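You operate a simulated robot arm through the tools that you are given. There is no shell and no other tool.

You are at the controls of a simulated robot arm. One attempt, no reset.

## Task
Cure the fresh resin on the teal block in the lamp box.
Fine: dial the time on the yellow sign, shut the tray, press START once, wait for DONE, pull the tray out to check, shut it again.

It is judged by the outcome, as a careful person would: the job done as asked, and still so three seconds after it is handed in. It fails if anything else is knocked over, pushed out of place, dropped, spilled or broken.

## Robot
A 7-joint arm with a two-finger parallel gripper, fixed in place. Base frame: the origin is on the floor under the middle of its stand, x ahead of it, y to its left, z up. Units: m, degrees, N and s.
It reaches about 1.479 m from its shoulder. Its first joint turns from -166.0 to 166.0 degrees. Payload 4.4 kg.
The tool frame sits at the grasp point between the pads (the TCP): z along the fingers, y along the line on which they close. The tips reach 0.023 m beyond it. The gripper opens to 0.094 m. The fingers are 0.038 m wide and 0.01 m thick; the gripper's body (0.054 by 0.096 m) begins 0.039 m behind the TCP.
Orientation is that of the tool frame in the base frame, as a unit quaternion [w, x, y, z]. With the fingers straight down and closing along the base's y, the tool's x points along the base's -x, its y along +y and its z along -z.

## Interface
- The arm moves only by the tool arm_command. Its argument "targets" is a list that holds one entry, the list of rows, each a list of 7 numbers: the closure, from 0 (fully open) to 1 (shut), then the shift along the base's x, y, z in m, then the turn, a rotation vector about the base's x, y, z in degrees. In form: [[[fingers, dx, dy, dz, wx, wy, wz], ...]]. A call has 1 to 20 rows; each row is the pose to reach, as a shift and turn from the pose commanded when the call began. Each row takes 0.2 s and may step no farther than 0.05 m and 8.6 degrees from the row before; otherwise, or with a gripper value out of range, the whole call is refused. A pose out of reach is approached as far as the arm can. The call stops where the force on the tool passes 40 N (or 10 N more than at its start, if that is more) or the arm is blocked; 0.2 s more then pass. The fingers move at their own pace (about 0.072 m/s each) and stop on an object; they squeeze with about 35 N. The grip force told is the motor's: it shows also when the fingers shut on nothing. Time passes only in rows, and 0.2 s behind the last, so rows that repeat a pose let the fingers close. The reply holds the time, the measured pose of the TCP, the force on the tool along the base axes, the opening and the grip force, in the units named above and with some noise, with the torque about the TCP (base axes, N m) and any sound that the robot's microphone picked up, and new pictures: "show" is both (left out), scene, wrist or none.
- Cameras (640 x 400 px; columns grow to the right, rows downward): "scene" is fixed at [0.0562, -0.6536, 1.7408]; the picture's right is [0.88, -0.48, 0.00], its down [-0.27, -0.48, -0.83] and it looks along [0.40, 0.73, -0.55] (base axes); focal length 334 px, centre (320, 200). "wrist" rides on the gripper at [0.086, 0.016, -0.074] in the tool frame; the picture's right is [-0.18, 0.98, 0.00], its down [-0.58, -0.11, -0.81] and it looks along [-0.79, -0.15, 0.59] (tool axes); focal length 243 px, centre (320, 200). There is no depth. A picture from a camera that has moved, and an enlarged one, comes with that camera's place and axes in the base frame and with its lens. The place of the scene camera against the robot may be out by one fixed shift of up to 0.018 m in any direction.
- close_up(camera, box): a new picture of the part [left, top, right, bottom] of that camera's present view, enlarged. It takes no simulated time.
- close_job(): hands the job in; it is judged then, once.

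Nothing tells you positions but the pictures and the camera data. Unless the task says otherwise, let go and move clear before handing in.

The tools are called after "Emit:" as name(argument=value, ...) on one line, values as JSON. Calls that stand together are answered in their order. arm_command: Moves the arm, as the interface text tells. Its arguments: {"type":"object","properties":{"targets":{"type":"array","items":{"type":"array","items":{"type":"array","items":{"type":"number"}}}},"show":{"type":"string","enum":["both","scene","wrist","none"]}},"required":["targets"]} The other tools are called the same way: close_up (camera, box) takes an enlarged picture of a part of a camera's view; close_job () hands the job in.

At the start:

```text
time_s: 0.0
tool_pos: [0.4653, 0.3983, 1.3339]
orientation: [0.0, 0.0, 1.0, -0.001]
ft_force: [-0.1, -0.8, -0.1]
moment: [0.0, -0.02, -0.03]
width: 0.094
gripper_force: 0.0
```

scene: 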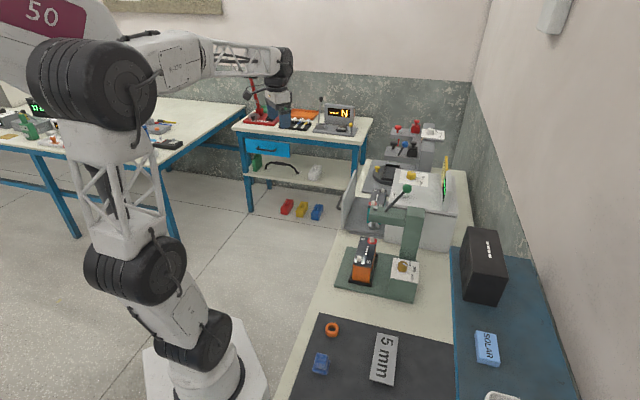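
wrist: 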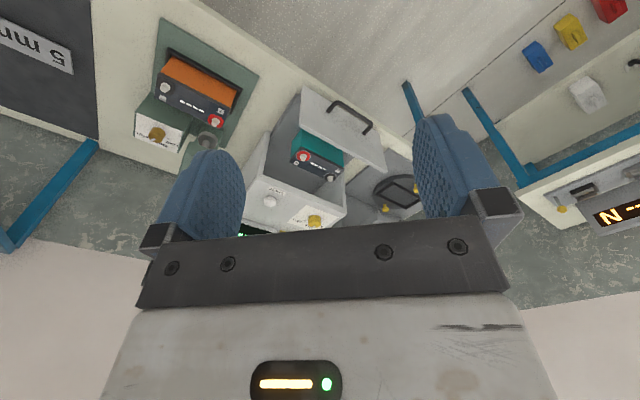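

I see a bench to the right with a press, a lamp box with an open tray holding the teal block, and a yellow sign next to it. First I look closer at these from both cameras.

Emit:
close_up(camera="scene", box=[330, 110, 480, 260])

Emit:
close_up(camera="wrist", box=[230, 80, 430, 240])

Emit:
close_up(camera="scene", box=[400, 140, 480, 220])

```text
2.67 times, centred on (405, 185) of scene
camera zoom: at [0.0562, -0.6536, 1.7408], right [0.88, -0.48, 0.0], down [-0.27, -0.48, -0.83], along [0.4, 0.73, -0.55], focal length 891 px, centre (93, 240)
```

zoom: 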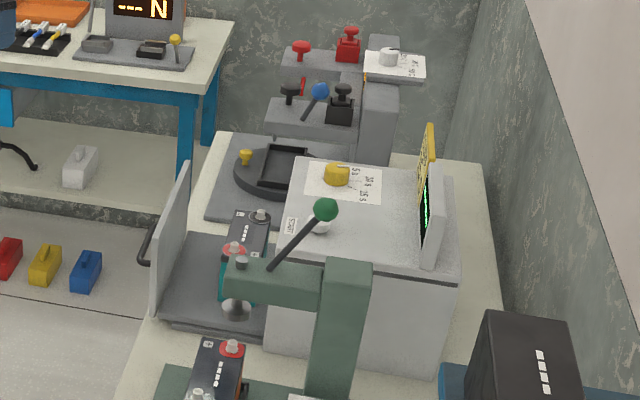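

```text
2.50 times, centred on (330, 160) of wrist
camera zoom: at [0.3792, 0.4141, 1.4082], right [0.18, 0.98, 0.0], down [0.58, -0.11, 0.81], along [0.79, -0.15, -0.59], focal length 606 px, centre (295, 300)
```

zoom: 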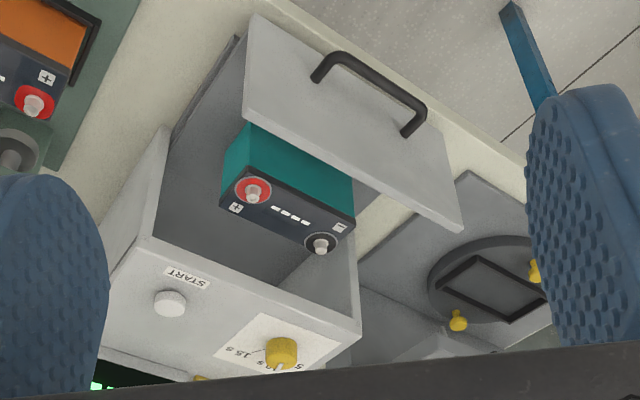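

```text
5.00 times, centred on (440, 180) of scene
camera zoom: at [0.0562, -0.6536, 1.7408], right [0.88, -0.48, 0.0], down [-0.27, -0.48, -0.83], along [0.4, 0.73, -0.55], focal length 1671 px, centre (-280, 300)
```

zoom: 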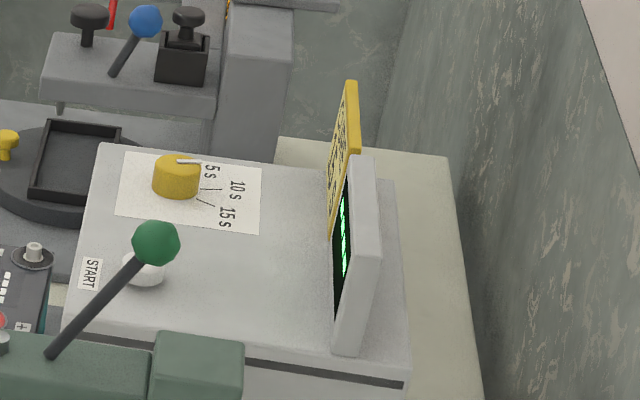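

The lamp box is turned about 45° with its open tray toward (-x,+y); its top is near z = 1.0 m with START near (0.90, 0.17) and the dial next to it. The sign stands at the back of the box, so I swing the wrist camera round high above to read it.

Emit:
arm_command(targets=[[[0, 0.0375, 0.001, -0.0034, 0, 0, -3.5], [0, 0.075, 0.002, -0.0068, 0, 0, -7], [0, 0.1125, 0.003, -0.0102, 0, 0, -10.5], [0, 0.15, 0.004, -0.0136, 0, 0, -14], [0, 0.1875, 0.005, -0.017, 0, 0, -17.5], [0, 0.225, 0.006, -0.0204, 0, 0, -21], [0, 0.2625, 0.007, -0.0238, 0, 0, -24.5], [0, 0.3, 0.008, -0.0272, 0, 0, -28], [0, 0.3375, 0.009, -0.0306, 0, 0, -31.5], [0, 0.375, 0.01, -0.034, 0, 0, -35], [0, 0.375, 0.01, -0.034, 0, 0, -35]]], show="both")

```text
time_s: 2.4
tool_pos: [0.8405, 0.4056, 1.2993]
orientation: [0.0, 0.301, 0.954, 0.0]
ft_force: [-0.1, 0.1, -0.1]
moment: [0.01, -0.01, 0.0]
width: 0.0941
gripper_force: 0.1
camera wrist: at [0.7805, 0.468, 1.3746], right [0.72, 0.7, 0.0], down [0.41, -0.42, 0.81], along [0.56, -0.58, -0.59], focal length 243 px, centre (320, 200)
```

scene: 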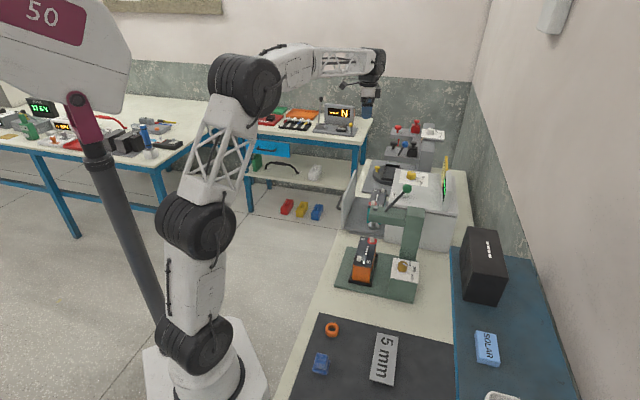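
wrist: 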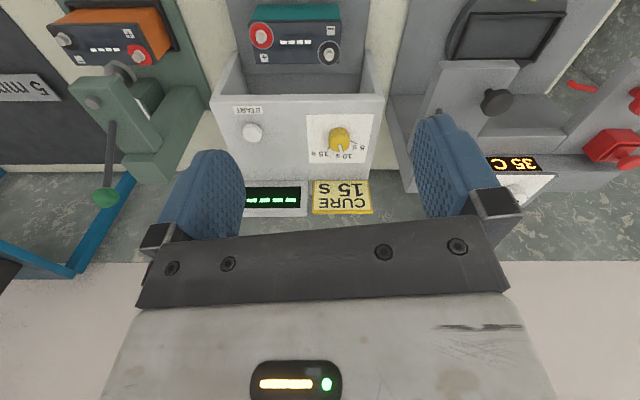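

Emit:
close_up(camera="wrist", box=[210, 60, 410, 220])

Emit:
close_up(camera="wrist", box=[300, 100, 390, 172])

Emit:
close_up(camera="wrist", box=[230, 0, 350, 80])

```text
2.50 times, centred on (310, 140) of wrist
camera zoom: at [0.7805, 0.468, 1.3746], right [0.72, 0.7, 0.0], down [0.41, -0.42, 0.81], along [0.56, -0.58, -0.59], focal length 606 px, centre (345, 350)
```

zoom: 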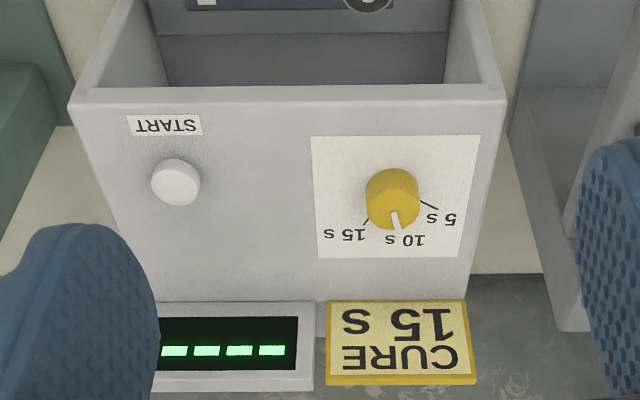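

```text
5.56 times, centred on (345, 136) of wrist
camera zoom: at [0.7805, 0.468, 1.3746], right [0.72, 0.7, 0.0], down [0.41, -0.42, 0.81], along [0.56, -0.58, -0.59], focal length 1348 px, centre (181, 556)
```

zoom: 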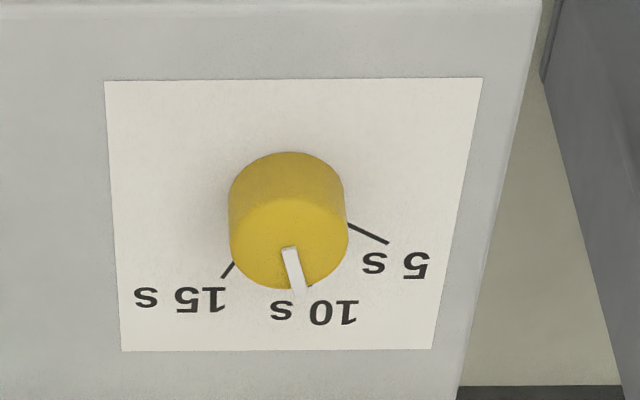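

```text
5.00 times, centred on (290, 40) of wrist
camera zoom: at [0.7805, 0.468, 1.3746], right [0.72, 0.7, 0.0], down [0.41, -0.42, 0.81], along [0.56, -0.58, -0.59], focal length 1213 px, centre (470, 1000)
```

zoom: 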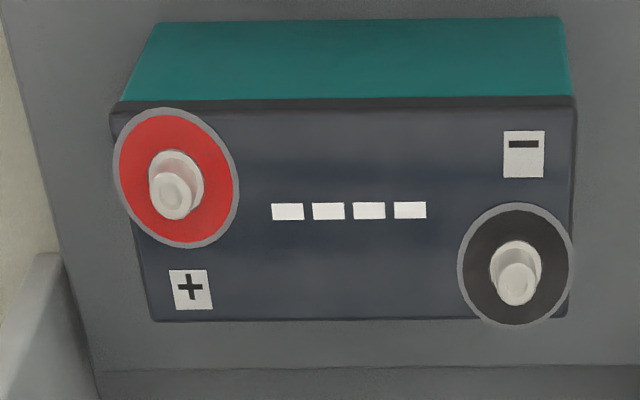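

The sign reads "CURE 15 S" and the dial pointer now points at 10 s, with 15 s about 47° further clockwise seen from above. I take the dial to be near (1.016, 0.280) with its top near z = 1.03, and move above it to refine.

Emit:
arm_command(targets=[[[0, 0.022, -0.0157, -0.02, 0, 0, 2.9], [0, 0.044, -0.0314, -0.04, 0, 0, 5.8], [0, 0.066, -0.0471, -0.06, 0, 0, 8.7], [0, 0.088, -0.0628, -0.08, 0, 0, 11.6], [0, 0.11, -0.0785, -0.1, 0, 0, 14.5], [0, 0.132, -0.0942, -0.12, 0, 0, 17.4], [0, 0.154, -0.11, -0.14, 0, 0, 20.3], [0, 0.1755, -0.1256, -0.16, 0, 0, 23], [0, 0.1755, -0.1256, -0.16, 0, 0, 23]]], show="both")

```text
time_s: 4.4
tool_pos: [1.0151, 0.2843, 1.1381]
orientation: [0.0, 0.103, 0.995, 0.001]
ft_force: [-0.2, 0.2, 0.2]
moment: [0.01, 0.02, -0.02]
width: 0.0937
gripper_force: 0.2
camera wrist: at [0.9342, 0.3172, 1.2127], right [0.38, 0.92, 0.0], down [0.55, -0.23, 0.81], along [0.74, -0.31, -0.59], focal length 243 px, centre (320, 200)
```

scene: 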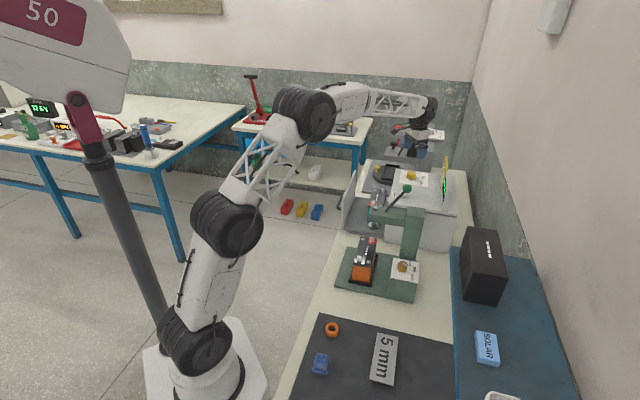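
wrist: 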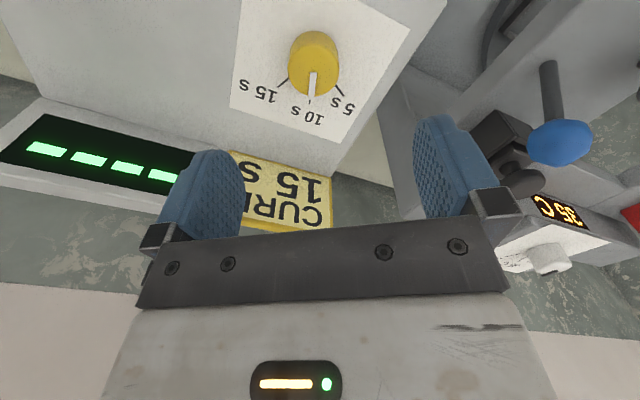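

Emit:
close_up(camera="wrist", box=[230, 0, 420, 150])

Emit:
close_up(camera="wrist", box=[265, 15, 365, 125])

```text
2.67 times, centred on (325, 75) of wrist
camera zoom: at [0.9342, 0.3172, 1.2127], right [0.38, 0.92, 0.0], down [0.55, -0.23, 0.81], along [0.74, -0.31, -0.59], focal length 647 px, centre (307, 533)
```

zoom: 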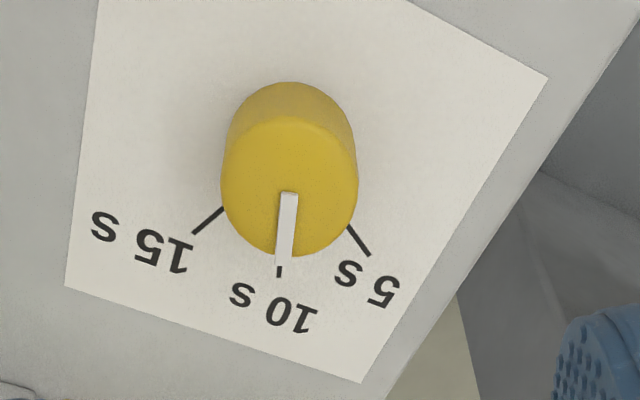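

```text
3.64 times, centred on (315, 70) of wrist
camera zoom: at [0.9342, 0.3172, 1.2127], right [0.38, 0.92, 0.0], down [0.55, -0.23, 0.81], along [0.74, -0.31, -0.59], focal length 882 px, centre (338, 673)
```

zoom: 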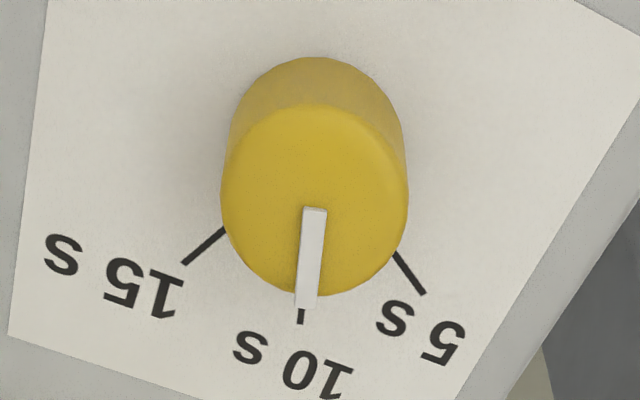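

The knob's pointer sits exactly on the 10 s tick; I place its centre at about (1.0145, 0.279), top z ≈ 1.029, box top ≈ 1.006. I centre on it and lower the open fingers around it, stopping above the panel.

Emit:
arm_command(targets=[[[0, -0.0005, -0.0025, -0.025, 0, 0, 0], [0, -0.0007, -0.005, -0.05, 0, 0, 0], [0, -0.0007, -0.005, -0.075, 0, 0, 0], [0, -0.0007, -0.005, -0.09, 0, 0, 0], [0, -0.0007, -0.005, -0.102, 0, 0, 0], [0, -0.0007, -0.005, -0.102, 0, 0, 0]]], show="both")

```text
time_s: 5.8
tool_pos: [1.0135, 0.2775, 1.0391]
orientation: [0.0, 0.104, 0.995, 0.001]
ft_force: [-0.1, 0.0, -0.6]
moment: [0.01, -0.01, -0.01]
width: 0.0941
gripper_force: 0.0
camera wrist: at [0.934, 0.3121, 1.1142], right [0.38, 0.92, 0.0], down [0.55, -0.23, 0.81], along [0.74, -0.31, -0.59], focal length 243 px, centre (320, 200)
```

scene: 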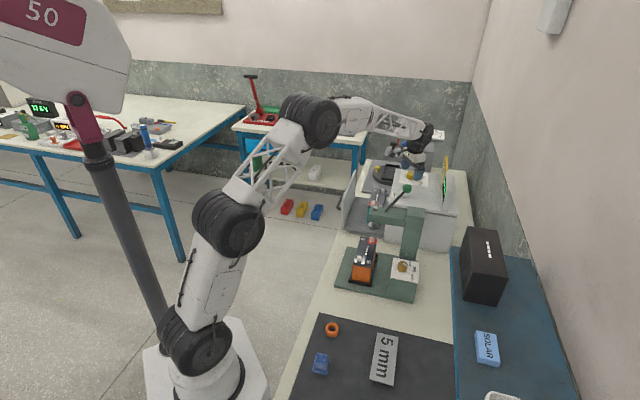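
wrist: 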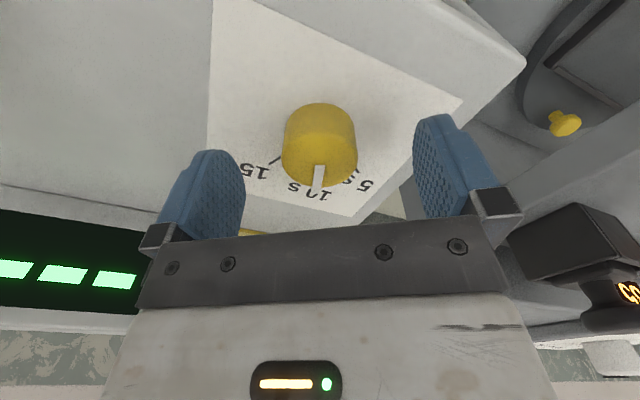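

Emit:
close_up(camera="wrist", box=[240, 80, 400, 220])

```text
2.86 times, centred on (320, 150) of wrist
camera zoom: at [0.934, 0.3121, 1.1142], right [0.38, 0.92, 0.0], down [0.55, -0.23, 0.81], along [0.74, -0.31, -0.59], focal length 693 px, centre (320, 343)
```

zoom: 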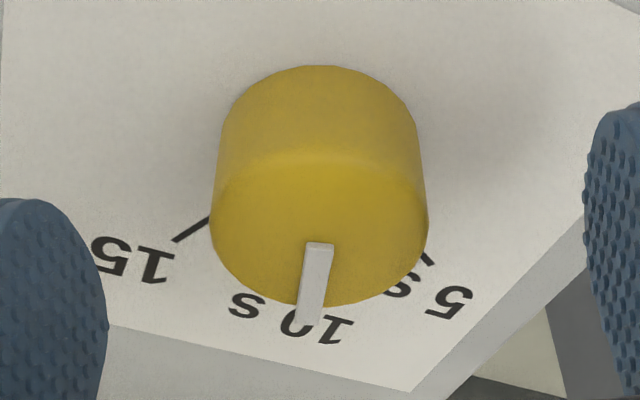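

The knob is centred between the fingers to within a millimetre. I lower 4 mm more and close on it.

Emit:
arm_command(targets=[[[0, 0, 0, -0.004, 0, 0, 0], [0.5, 0, 0, -0.004, 0, 0, 0], [1, 0, 0, -0.004, 0, 0, 0], [1, 0, 0, -0.004, 0, 0, 0], [1, 0, 0, -0.004, 0, 0, 0]]], show="wrist")

```text
time_s: 7.0
tool_pos: [1.0146, 0.2782, 1.0345]
orientation: [0.0, 0.105, 0.994, 0.0]
ft_force: [-5.5, -20.7, 1.5]
moment: [-0.54, 0.13, -0.04]
width: 0.0387
gripper_force: 45.5
camera wrist: at [0.9353, 0.3114, 1.1097], right [0.39, 0.92, 0.0], down [0.55, -0.23, 0.81], along [0.74, -0.31, -0.59], focal length 243 px, centre (320, 200)
```

wrist: 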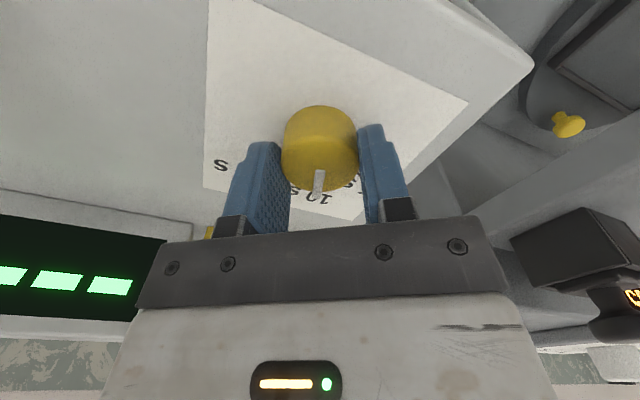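

Gripped: width 0.0387 m, with a side load of about 21 N along the closing line. I ease the tool slightly to relieve it before turning.

Emit:
arm_command(targets=[[[1, -0.0003, -0.0007, 0, 0, 0, 0], [1, -0.0003, -0.0007, 0, 0, 0, 0]]], show="none")

```text
time_s: 7.6
tool_pos: [1.0157, 0.2786, 1.0361]
orientation: [-0.001, 0.104, 0.995, 0.001]
ft_force: [10.1, -6.5, 0.1]
moment: [-0.07, -0.34, -0.02]
width: 0.0385
gripper_force: 44.9
```

The ticks work out to 45° spacing, and the pointer is on 10 s, so I turn the knob 45° clockwise (seen from above). I do half first.

Emit:
arm_command(targets=[[[1, 0, 0, 0, 0, 0, -4], [1, 0, 0, 0, 0, 0, -8], [1, 0, 0, 0, 0, 0, -12], [1, 0, 0, 0, 0, 0, -16], [1, 0, 0, 0, 0, 0, -20], [1, 0, 0, 0, 0, 0, -22.5]]], show="wrist")

```text
time_s: 8.7
tool_pos: [1.015, 0.278, 1.0354]
orientation: [0.001, 0.253, 0.968, 0.001]
ft_force: [8.8, 6.8, -4.5]
moment: [0.25, -0.36, 0.01]
width: 0.039
gripper_force: 45.4
stopped in row 5: the force on the tool passed its limit at 42 N (the readings are from after the stop); the commanded pose is now the measured one
camera wrist: at [0.9485, 0.3338, 1.1095], right [0.64, 0.77, 0.0], down [0.45, -0.38, 0.81], along [0.62, -0.52, -0.59], focal length 243 px, centre (320, 200)
```

wrist: 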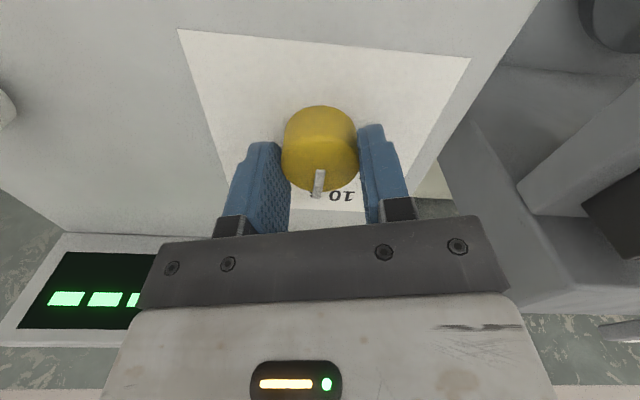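

The knob follows the fingers (turned about 17.4° so far) before a side-force stop, which has eased. I continue the remaining turn in small steps.

Emit:
arm_command(targets=[[[1, 0, 0, 0, 0, 0, -3], [1, 0, 0, 0, 0, 0, -6], [1, 0, 0, 0, 0, 0, -9], [1, 0, 0, 0, 0, 0, -12], [1, 0, 0, 0, 0, 0, -14], [1, 0, 0, 0, 0, 0, -14]]], show="none")

```text
time_s: 10.1
tool_pos: [1.0156, 0.2773, 1.0355]
orientation: [0.001, 0.368, 0.93, 0.001]
ft_force: [17.6, 15.0, -6.1]
moment: [0.29, -0.36, 0.01]
width: 0.0387
gripper_force: 44.9
```

Emit:
arm_command(targets=[[[1, 0.0004, 0.0004, 0, 0, 0, -3], [1, 0.0006, 0.0006, 0, 0, 0, -6], [1, 0.0007, 0.0007, 0, 0, 0, -9], [1, 0.0008, 0.0008, 0, 0, 0, -12], [1, 0.0008, 0.0008, 0, 0, 0, -13.7], [1, 0.0008, 0.0008, 0, 0, 0, -13.7]]], show="wrist")

```text
time_s: 11.5
tool_pos: [1.0155, 0.2788, 1.0355]
orientation: [0.001, 0.477, 0.879, -0.001]
ft_force: [-5.7, -5.5, 2.5]
moment: [-0.31, 0.23, 0.01]
width: 0.0388
gripper_force: 45.0
stopped in row 6: the force on the tool passed its limit at 41 N (the readings are from after the stop); the commanded pose is now the measured one
camera wrist: at [0.983, 0.3595, 1.1096], right [0.92, 0.38, 0.0], down [0.22, -0.55, 0.81], along [0.31, -0.75, -0.59], focal length 243 px, centre (320, 200)
```

wrist: 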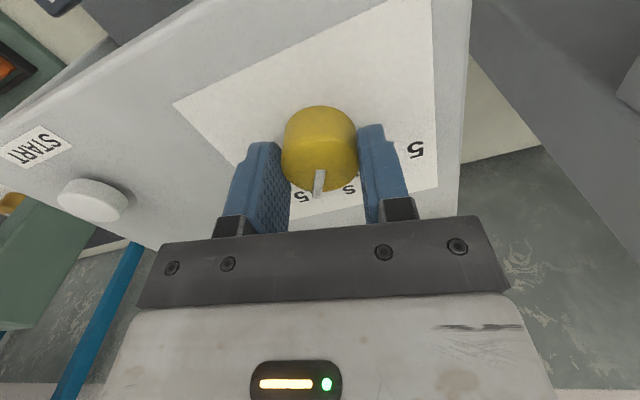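

The gripper has turned 45° in total. I release the knob, rise straight up, and check the pointer.

Emit:
arm_command(targets=[[[0.3, 0, 0, 0, 0, 0, 0], [0, 0, 0, 0, 0, 0, 0], [0, 0, 0, 0.001, 0, 0, 0], [0, 0, 0, 0.03, 0, 0, 0], [0, 0, 0, 0.065, 0, 0, 0], [0, 0, 0, 0.1, 0, 0, 0], [0, 0, 0, 0.1, 0, 0, 0]]], show="wrist")

Emit:
close_up(camera="wrist", box=[250, 0, 400, 120])

```text
time_s: 13.1
tool_pos: [1.0145, 0.2795, 1.136]
orientation: [0.001, 0.477, 0.879, 0.0]
ft_force: [-0.6, 1.1, -0.2]
moment: [-0.02, -0.01, -0.01]
width: 0.0943
gripper_force: 0.0
camera wrist: at [0.9825, 0.3597, 1.2109], right [0.92, 0.38, 0.0], down [0.22, -0.55, 0.81], along [0.31, -0.75, -0.59], focal length 243 px, centre (320, 200)
```

wrist: 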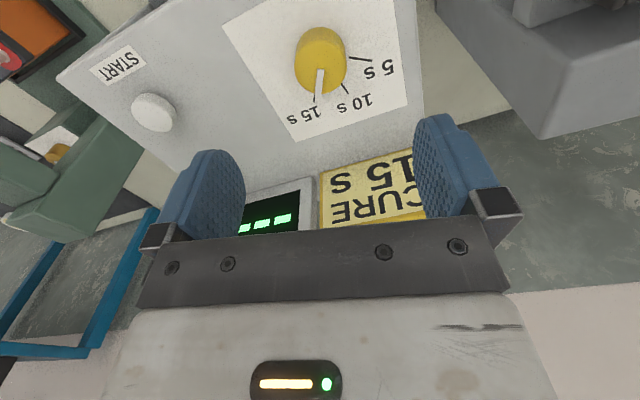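

```text
3.33 times, centred on (325, 60) of wrist
camera zoom: at [0.9825, 0.3597, 1.2109], right [0.92, 0.38, 0.0], down [0.22, -0.55, 0.81], along [0.31, -0.75, -0.59], focal length 809 px, centre (303, 667)
```

zoom: 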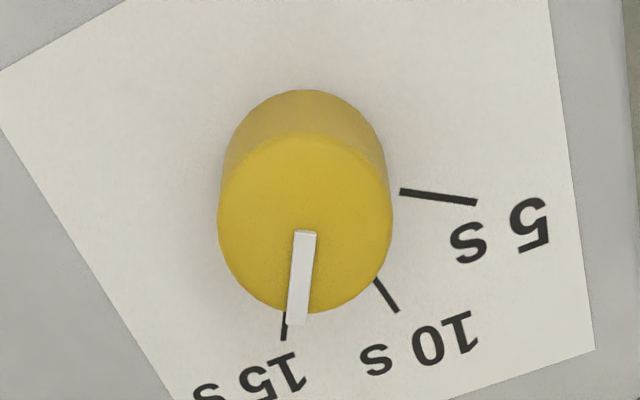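

The pointer is close to the 15 s tick but roughly 3–4° short by my measurement. I go back down, re-grip and trim it.

Emit:
arm_command(targets=[[[0, 0.0005, 0.0002, -0.03, 0, 0, 0], [0, 0.0005, 0.0002, -0.06, 0, 0, 0], [0, 0.0005, 0.0002, -0.085, 0, 0, 0], [0, 0.0005, 0.0002, -0.1, 0, 0, 0], [0.5, 0.0005, 0.0002, -0.1, 0, 0, 0], [1, 0.0005, 0.0002, -0.1, 0, 0, 0], [1, 0.0005, 0.0002, -0.1, 0, 0, 0], [1, 0.0005, 0.0002, -0.1, 0, 0, 0]]], show="none")

```text
time_s: 14.9
tool_pos: [1.0158, 0.2778, 1.0339]
orientation: [0.0, 0.478, 0.878, -0.001]
ft_force: [-10.6, -4.1, 0.6]
moment: [-0.13, 0.27, -0.01]
width: 0.039
gripper_force: 45.1
```

Emit:
arm_command(targets=[[[1, -0.0003, -0.0001, 0, 0, 0, -1.5], [1, -0.0003, -0.0001, 0, 0, 0, -3], [1, -0.0003, -0.0001, 0, 0, 0, -3.8], [1, -0.0003, -0.0001, 0, 0, 0, -3.8]]], show="none")

```text
time_s: 15.9
tool_pos: [1.0162, 0.276, 1.0345]
orientation: [0.002, 0.506, 0.862, -0.002]
ft_force: [-7.3, -6.6, 0.8]
moment: [-0.5, 0.19, 0.47]
width: 0.0391
gripper_force: 45.4
stopped in row 4: the force on the tool passed its limit at 41 N (the readings are from after the stop); the commanded pose is now the measured one
```

Emit:
arm_command(targets=[[[0.3, 0, 0, 0, 0, 0, 0], [0, 0, 0, 0, 0, 0, 0], [0, 0, 0, 0.001, 0, 0, 0], [0, 0, 0, 0.03, 0, 0, 0], [0, 0, 0, 0.065, 0, 0, 0], [0, 0, 0, 0.1, 0, 0, 0], [0, 0, 0, 0.1, 0, 0, 0]]], show="both")

Emit:
close_up(camera="wrist", box=[250, 0, 400, 120])

Emit:
close_up(camera="scene", box=[340, 140, 480, 260])

```text
time_s: 17.5
tool_pos: [1.0161, 0.2789, 1.134]
orientation: [0.0, 0.506, 0.863, -0.001]
ft_force: [-0.2, -0.4, -0.7]
moment: [-0.02, -0.02, -0.02]
width: 0.0941
gripper_force: 0.0
camera wrist: at [0.9882, 0.3617, 1.208], right [0.95, 0.32, 0.0], down [0.19, -0.56, 0.81], along [0.26, -0.77, -0.59], focal length 243 px, centre (320, 200)
```

scene: 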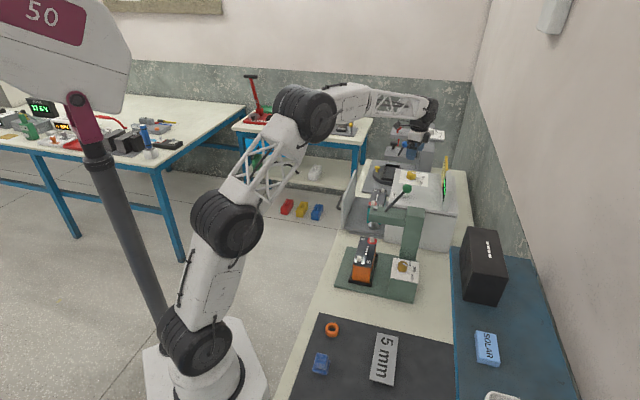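
wrist: 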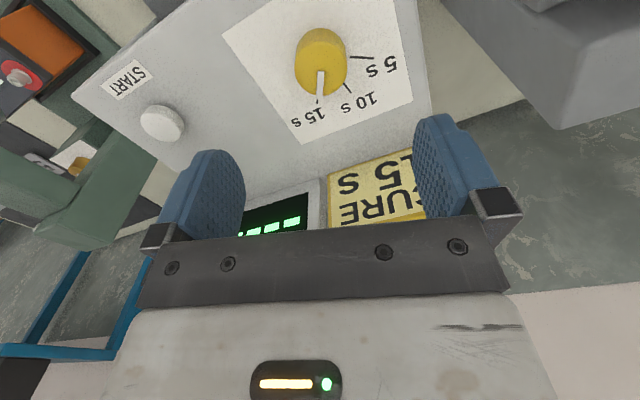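

```text
3.33 times, centred on (325, 60) of wrist
camera zoom: at [0.9882, 0.3617, 1.208], right [0.95, 0.32, 0.0], down [0.19, -0.56, 0.81], along [0.26, -0.77, -0.59], focal length 809 px, centre (303, 667)
```

zoom: 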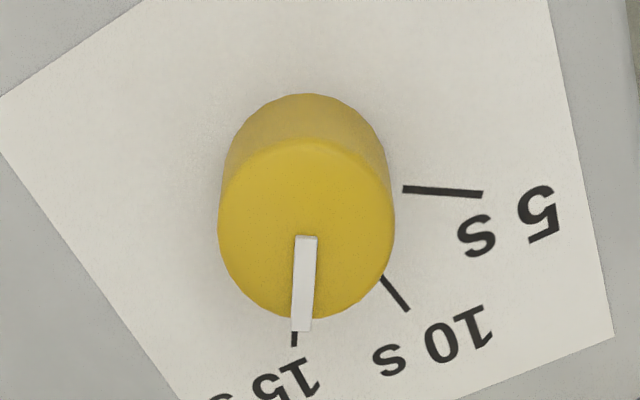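

```text
3.33 times, centred on (410, 200) of scene
camera zoom: at [0.0562, -0.6536, 1.7408], right [0.88, -0.48, 0.0], down [-0.27, -0.48, -0.83], along [0.4, 0.73, -0.55], focal length 1114 px, centre (20, 200)
```

zoom: 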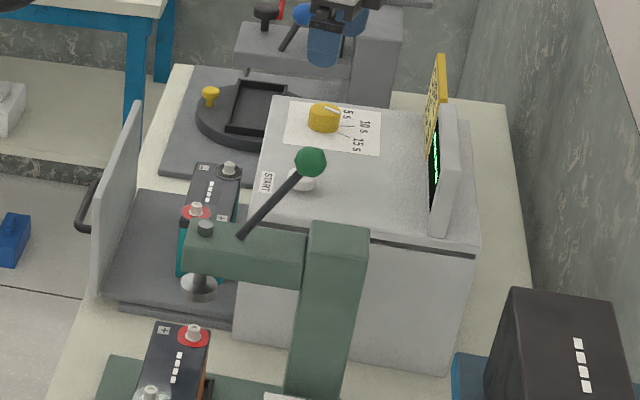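

The pointer now lies on the 15 s tick (within about 1°). Next is the tray: I take its front panel centre near (0.78, 0.41), top z ≈ 0.975, with the black bow handle on its outer side, and I move to the front of it for a better view.

Emit:
arm_command(targets=[[[0, -0.02, 0.013, 0.03, 0, 0, 1], [0, -0.055, 0.035, 0.04, 0, 0, 3], [0, -0.095, 0.061, 0.04, 0, 0, 5], [0, -0.135, 0.087, 0.035, 0, 0, 7], [0, -0.175, 0.113, 0.025, 0, 0, 8], [0, -0.215, 0.139, 0.01, 0, 0, 9], [0, -0.255, 0.165, -0.005, 0, 0, 10], [0, -0.295, 0.191, -0.02, 0, 0, 11], [0, -0.335, 0.217, -0.04, 0, 0, 12], [0, -0.37, 0.24, -0.06, 0, 0, 13.5], [0, -0.4, 0.26, -0.08, 0, 0, 15], [0, -0.431, 0.279, -0.1, 0, 0, 16], [0, -0.431, 0.279, -0.1, 0, 0, 16]]], show="both")

Emit:
close_up(camera="wrist", box=[200, 80, 440, 240])

```text
refused: row 9 steps farther than a row can; nothing moved
```

```text
2.50 times, centred on (320, 160) of wrist
camera zoom: at [0.9882, 0.3617, 1.208], right [0.95, 0.32, 0.0], down [0.19, -0.56, 0.81], along [0.26, -0.77, -0.59], focal length 606 px, centre (320, 300)
```

zoom: 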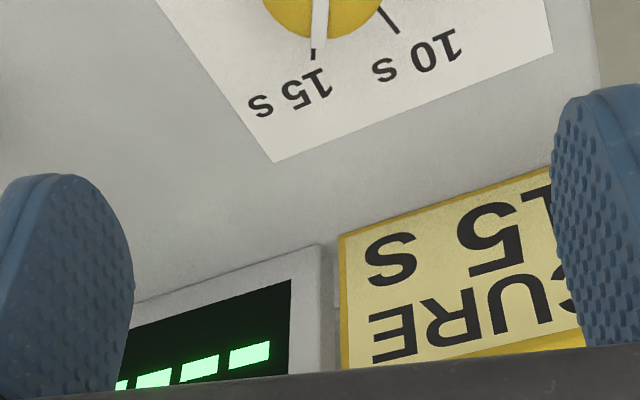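

One row stepped too far, so nothing moved. I repeat the same path with smaller steps.

Emit:
arm_command(targets=[[[0, -0.02, 0.013, 0.03, 0, 0, 1], [0, -0.05, 0.032, 0.04, 0, 0, 2.5], [0, -0.085, 0.054, 0.04, 0, 0, 4], [0, -0.12, 0.077, 0.035, 0, 0, 5.5], [0, -0.155, 0.1, 0.025, 0, 0, 7], [0, -0.19, 0.123, 0.012, 0, 0, 8.5], [0, -0.225, 0.146, -0.002, 0, 0, 10], [0, -0.26, 0.169, -0.016, 0, 0, 11], [0, -0.295, 0.192, -0.03, 0, 0, 12], [0, -0.33, 0.214, -0.045, 0, 0, 13], [0, -0.365, 0.236, -0.06, 0, 0, 14], [0, -0.4, 0.258, -0.08, 0, 0, 15], [0, -0.431, 0.279, -0.1, 0, 0, 16], [0, -0.431, 0.279, -0.1, 0, 0, 16]]], show="both")

Emit:
close_up(camera="wrist", box=[200, 80, 440, 240])

```text
time_s: 20.5
tool_pos: [0.5864, 0.559, 1.0331]
orientation: [0.001, 0.381, 0.925, 0.0]
ft_force: [-0.3, -0.8, 0.0]
moment: [0.01, 0.03, 0.03]
width: 0.0941
gripper_force: 0.0
camera wrist: at [0.5371, 0.6318, 1.1085], right [0.82, 0.57, 0.0], down [0.33, -0.49, 0.81], along [0.46, -0.67, -0.59], focal length 243 px, centre (320, 200)
```

scene: 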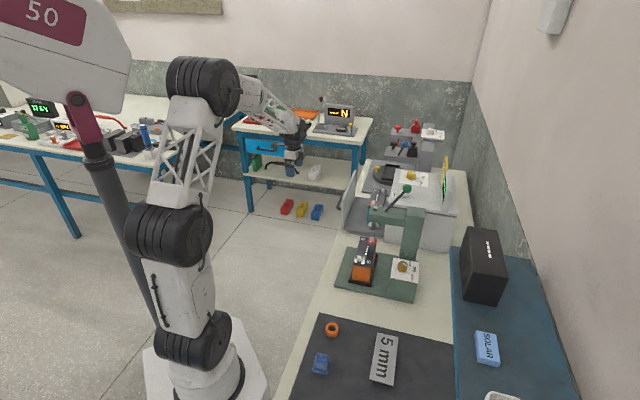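
wrist: 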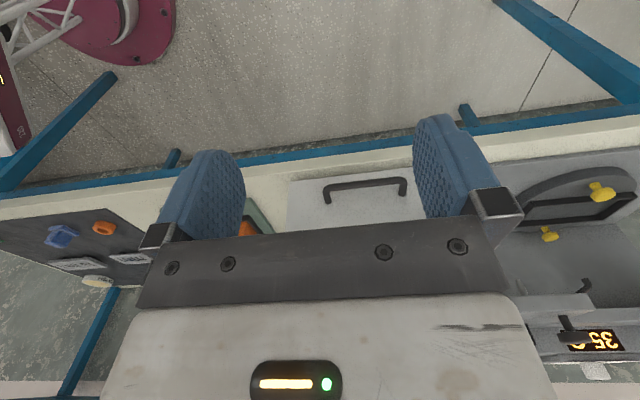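

```text
2.50 times, centred on (320, 160) of wrist
camera zoom: at [0.5371, 0.6318, 1.1085], right [0.82, 0.57, 0.0], down [0.33, -0.49, 0.81], along [0.46, -0.67, -0.59], focal length 606 px, centre (320, 300)
```

zoom: 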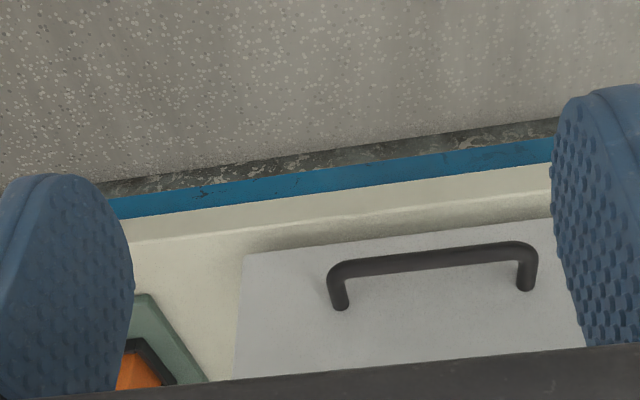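

The handle bar is clear now: by triangulation its centre is near (0.756, 0.433, 0.866), standing about 33 mm off the panel, with the tray open about 0.17 m. I turn the gripper 90° so one open finger can drop behind the bar, and move above it.

Emit:
arm_command(targets=[[[0, 0.0, 0.0, 0.02, 0, 0, 7], [0, 0.0, 0.0, 0.04, 0, 0, 14], [0, 0.01, -0.007, 0.05, 0, 0, 21], [0, 0.025, -0.018, 0.05, 0, 0, 28], [0, 0.04, -0.028, 0.05, 0, 0, 35], [0, 0.055, -0.039, 0.05, 0, 0, 42], [0, 0.07, -0.05, 0.05, 0, 0, 49], [0, 0.085, -0.06, 0.05, 0, 0, 56], [0, 0.1, -0.071, 0.05, 0, 0, 63], [0, 0.115, -0.082, 0.05, 0, 0, 70], [0, 0.13, -0.092, 0.05, 0, 0, 77], [0, 0.14, -0.1, 0.05, 0, 0, 84], [0, 0.146, -0.104, 0.05, 0, 0, 90], [0, 0.146, -0.104, 0.05, 0, 0, 90]]], show="both")

```text
time_s: 23.5
tool_pos: [0.731, 0.4537, 1.0841]
orientation: [0.001, -0.384, 0.923, 0.0]
ft_force: [0.5, -0.8, 0.7]
moment: [0.0, 0.0, 0.02]
width: 0.094
gripper_force: 0.0
camera wrist: at [0.6593, 0.4022, 1.1582], right [-0.57, 0.82, 0.0], down [0.48, 0.34, 0.81], along [0.67, 0.46, -0.59], focal length 243 px, centre (320, 200)
```

scene: 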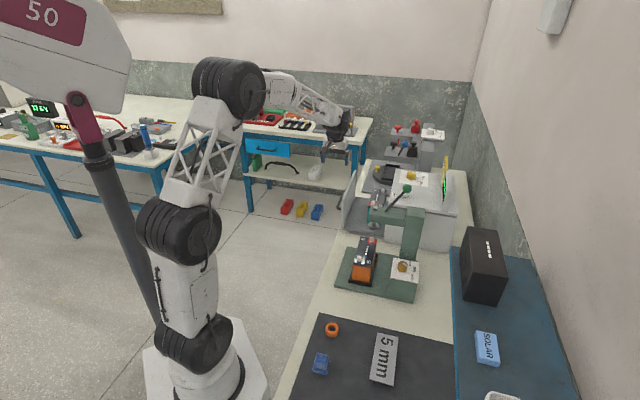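
wrist: 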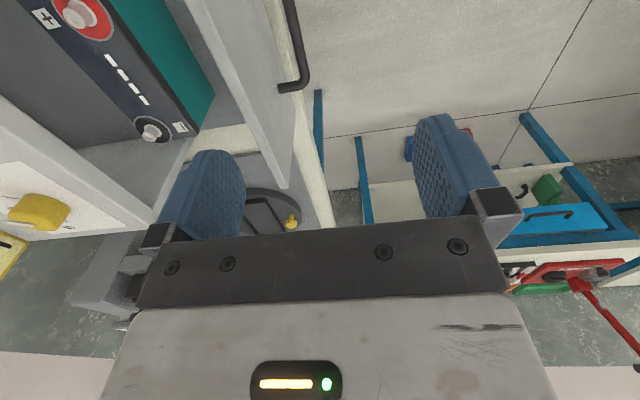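

Emit:
close_up(camera="wrist", box=[160, 0, 360, 200])

```text
2.00 times, centred on (260, 100) of wrist
camera zoom: at [0.6593, 0.4022, 1.1582], right [-0.57, 0.82, 0.0], down [0.48, 0.34, 0.81], along [0.67, 0.46, -0.59], focal length 485 px, centre (440, 400)
```

zoom: 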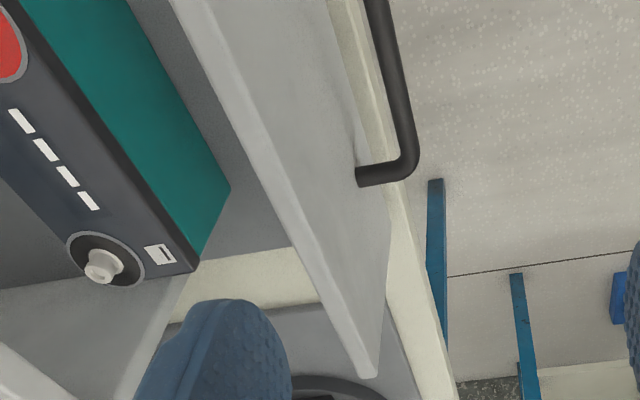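

The bar position checks out in this view, and the panel's outer face is about 8 mm clear of the finger on its side. I lower partway with the finger between panel and bar, then look.

Emit:
arm_command(targets=[[[0, 0, 0, -0.03, 0, 0, 0], [0, 0, 0, -0.06, 0, 0, 0], [0, 0, 0, -0.09, 0, 0, 0], [0, 0, 0, -0.12, 0, 0, 0], [0, 0, 0, -0.135, 0, 0, 0], [0, 0, 0, -0.135, 0, 0, 0]]], show="both")

Emit:
close_up(camera="wrist", box=[130, 0, 370, 240])

```text
time_s: 24.9
tool_pos: [0.7319, 0.456, 0.95]
orientation: [0.002, -0.385, 0.923, 0.0]
ft_force: [-0.1, 0.2, 0.4]
moment: [0.02, -0.03, 0.01]
width: 0.094
gripper_force: 0.1
camera wrist: at [0.6597, 0.4052, 1.0237], right [-0.57, 0.82, 0.0], down [0.48, 0.33, 0.81], along [0.67, 0.46, -0.59], focal length 243 px, centre (320, 200)
```

scene: 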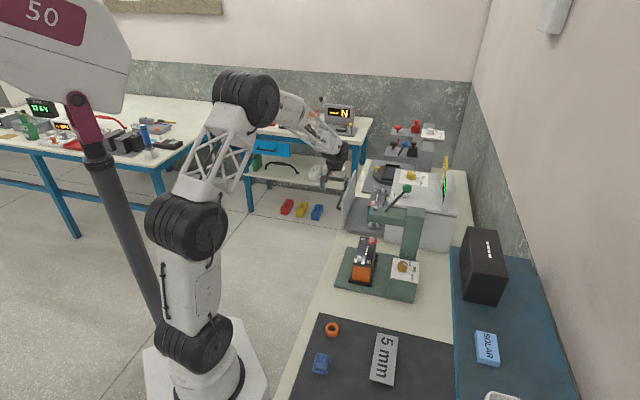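
wrist: 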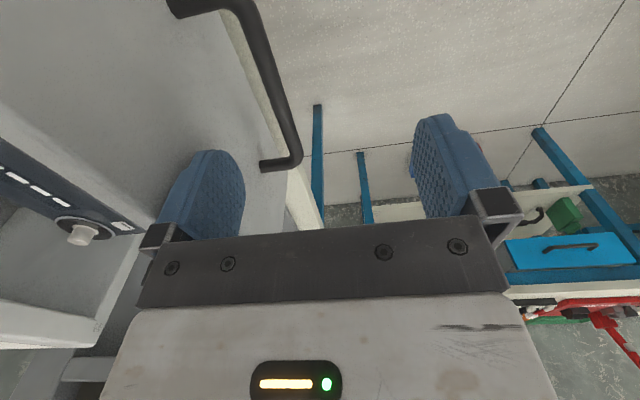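

```text
1.67 times, centred on (250, 120) of wrist
camera zoom: at [0.6597, 0.4052, 1.0237], right [-0.57, 0.82, 0.0], down [0.48, 0.33, 0.81], along [0.67, 0.46, -0.59], focal length 404 px, centre (437, 333)
```

zoom: 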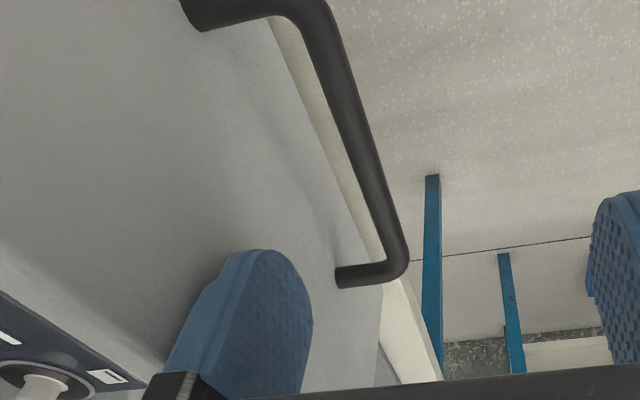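

The finger sits between the panel and the bar line with clearance both sides. I lower the last 8 cm so the finger drops behind the bar.

Emit:
arm_command(targets=[[[0, 0, 0, -0.02, 0, 0, 0], [0, 0, 0, -0.04, 0, 0, 0], [0, 0, 0, -0.06, 0, 0, 0], [0, 0, 0, -0.08, 0, 0, 0], [0, 0, 0, -0.08, 0, 0, 0]]], show="both")

Emit:
close_up(camera="wrist", box=[130, 60, 370, 240])

```text
time_s: 26.1
tool_pos: [0.7314, 0.4533, 0.8672]
orientation: [0.002, -0.385, 0.923, -0.001]
ft_force: [-0.1, -0.2, 0.4]
moment: [0.0, 0.0, -0.01]
width: 0.0937
gripper_force: 0.0
camera wrist: at [0.6605, 0.4029, 0.9421], right [-0.57, 0.82, 0.0], down [0.49, 0.33, 0.81], along [0.67, 0.46, -0.59], focal length 243 px, centre (320, 200)
```

scene: 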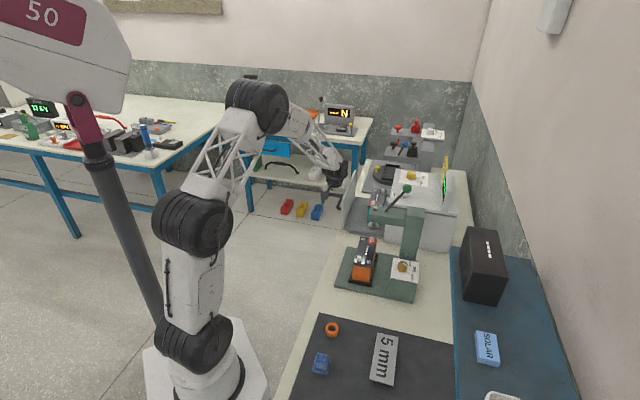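
wrist: 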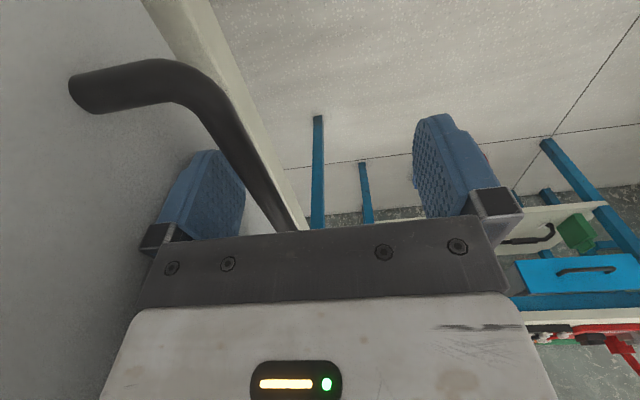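

```text
2.22 times, centred on (250, 150) of wrist
camera zoom: at [0.6605, 0.4029, 0.9421], right [-0.57, 0.82, 0.0], down [0.49, 0.33, 0.81], along [0.67, 0.46, -0.59], focal length 539 px, centre (476, 311)
```

zoom: 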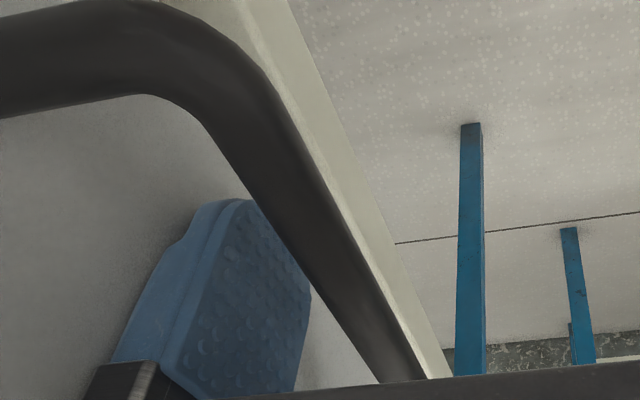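

The finger is hooked behind the bar, next to the panel. I now push the tray inward slowly along (0.707, -0.707).

Emit:
arm_command(targets=[[[0, 0.0035, -0.0035, 0, 0, 0, 0], [0, 0.0071, -0.0071, 0, 0, 0, 0], [0, 0.0141, -0.0141, 0, 0, 0, 0], [0, 0.0212, -0.0212, 0, 0, 0, 0], [0, 0.0297, -0.0297, 0, 0, 0, 0], [0, 0.0382, -0.0382, 0, 0, 0, 0], [0, 0.0467, -0.0467, 0, 0, 0, 0], [0, 0.0552, -0.0552, 0, 0, 0, 0], [0, 0.0636, -0.0636, 0, 0, 0, 0], [0, 0.0707, -0.0707, 0, 0, 0, 0]]], show="both")

Emit:
close_up(camera="scene", box=[320, 130, 480, 260])

```text
time_s: 28.3
tool_pos: [0.8016, 0.3822, 0.868]
orientation: [0.002, -0.384, 0.923, 0.0]
ft_force: [-1.6, 1.8, -0.6]
moment: [0.02, 0.01, -0.07]
width: 0.0933
gripper_force: 0.1
camera wrist: at [0.7308, 0.331, 0.9416], right [-0.57, 0.82, 0.0], down [0.48, 0.33, 0.81], along [0.67, 0.46, -0.59], focal length 243 px, centre (320, 200)
```

scene: 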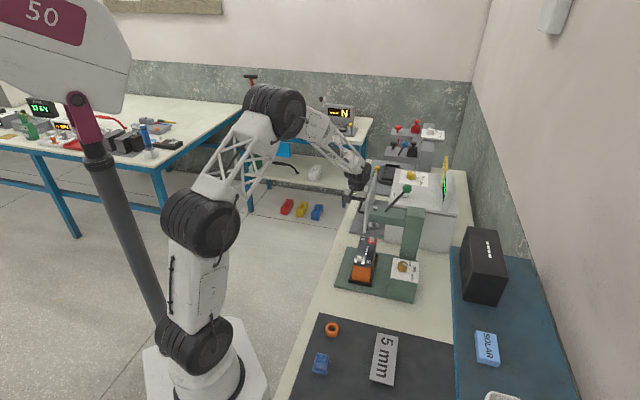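
wrist: 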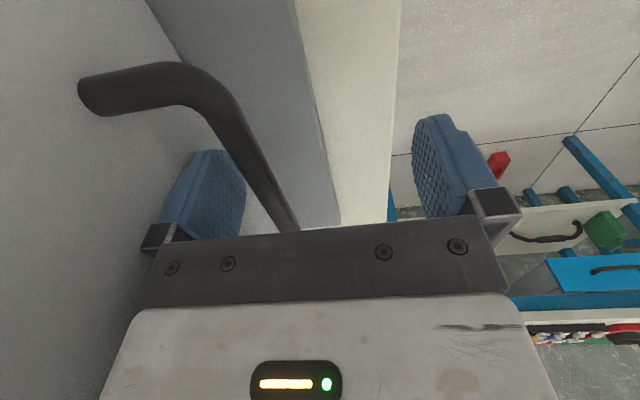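

```text
3.08 times, centred on (400, 195) of scene
camera zoom: at [0.0562, -0.6536, 1.7408], right [0.88, -0.48, 0.0], down [-0.27, -0.48, -0.83], along [0.4, 0.73, -0.55], focal length 1028 px, centre (74, 215)
```

zoom: 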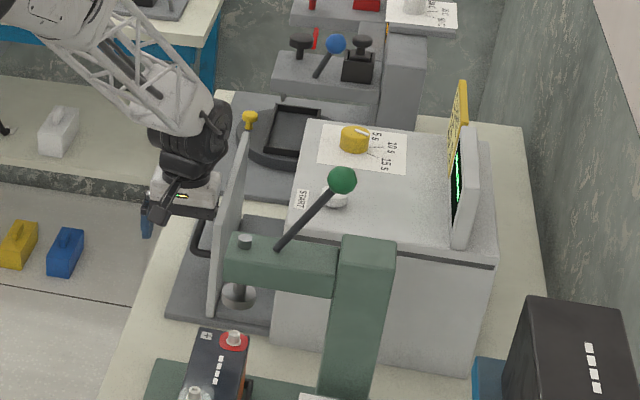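

The tray slides easily with about 2.5 N. I continue at the same pace and slow down for the end of travel.

Emit:
arm_command(targets=[[[0, 0.0071, -0.0071, 0, 0, 0, 0], [0, 0.0156, -0.0156, 0, 0, 0, 0], [0, 0.0241, -0.0241, 0, 0, 0, 0], [0, 0.0325, -0.0325, 0, 0, 0, 0], [0, 0.0396, -0.0396, 0, 0, 0, 0], [0, 0.0453, -0.0453, 0, 0, 0, 0], [0, 0.0495, -0.0495, 0, 0, 0, 0], [0, 0.053, -0.053, 0, 0, 0, 0], [0, 0.0566, -0.0566, 0, 0, 0, 0], [0, 0.0594, -0.0594, 0, 0, 0, 0], [0, 0.0622, -0.0622, 0, 0, 0, 0], [0, 0.065, -0.065, 0, 0, 0, 0]]], show="both")

Emit:
close_up(camera="scene", box=[320, 130, 480, 260])

```text
time_s: 30.9
tool_pos: [0.8677, 0.3167, 0.8679]
orientation: [0.002, -0.385, 0.923, 0.0]
ft_force: [-3.0, 2.4, 1.6]
moment: [-0.08, -0.07, -0.03]
width: 0.0922
gripper_force: 0.1
camera wrist: at [0.7963, 0.266, 0.9423], right [-0.57, 0.82, 0.0], down [0.48, 0.33, 0.81], along [0.67, 0.46, -0.59], focal length 243 px, centre (320, 200)
```

scene: 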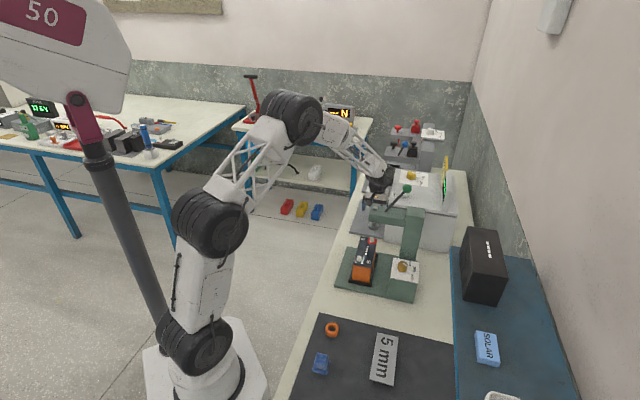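
wrist: 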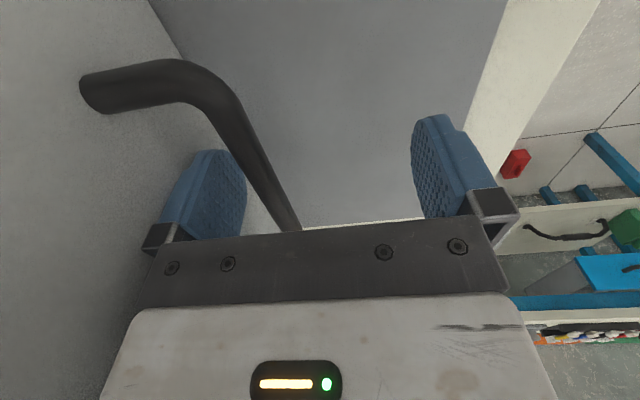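

```text
3.08 times, centred on (400, 195) of scene
camera zoom: at [0.0562, -0.6536, 1.7408], right [0.88, -0.48, 0.0], down [-0.27, -0.48, -0.83], along [0.4, 0.73, -0.55], focal length 1028 px, centre (74, 215)
```

zoom: 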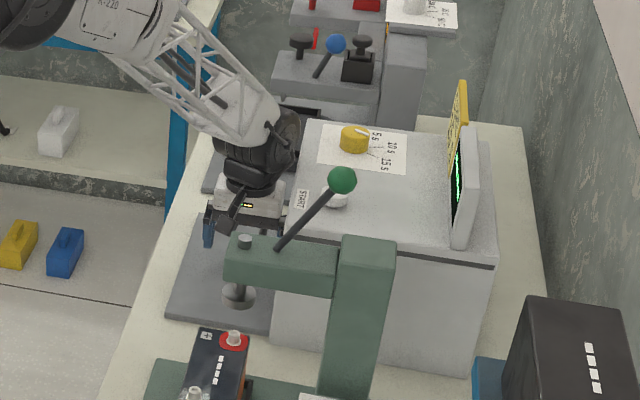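

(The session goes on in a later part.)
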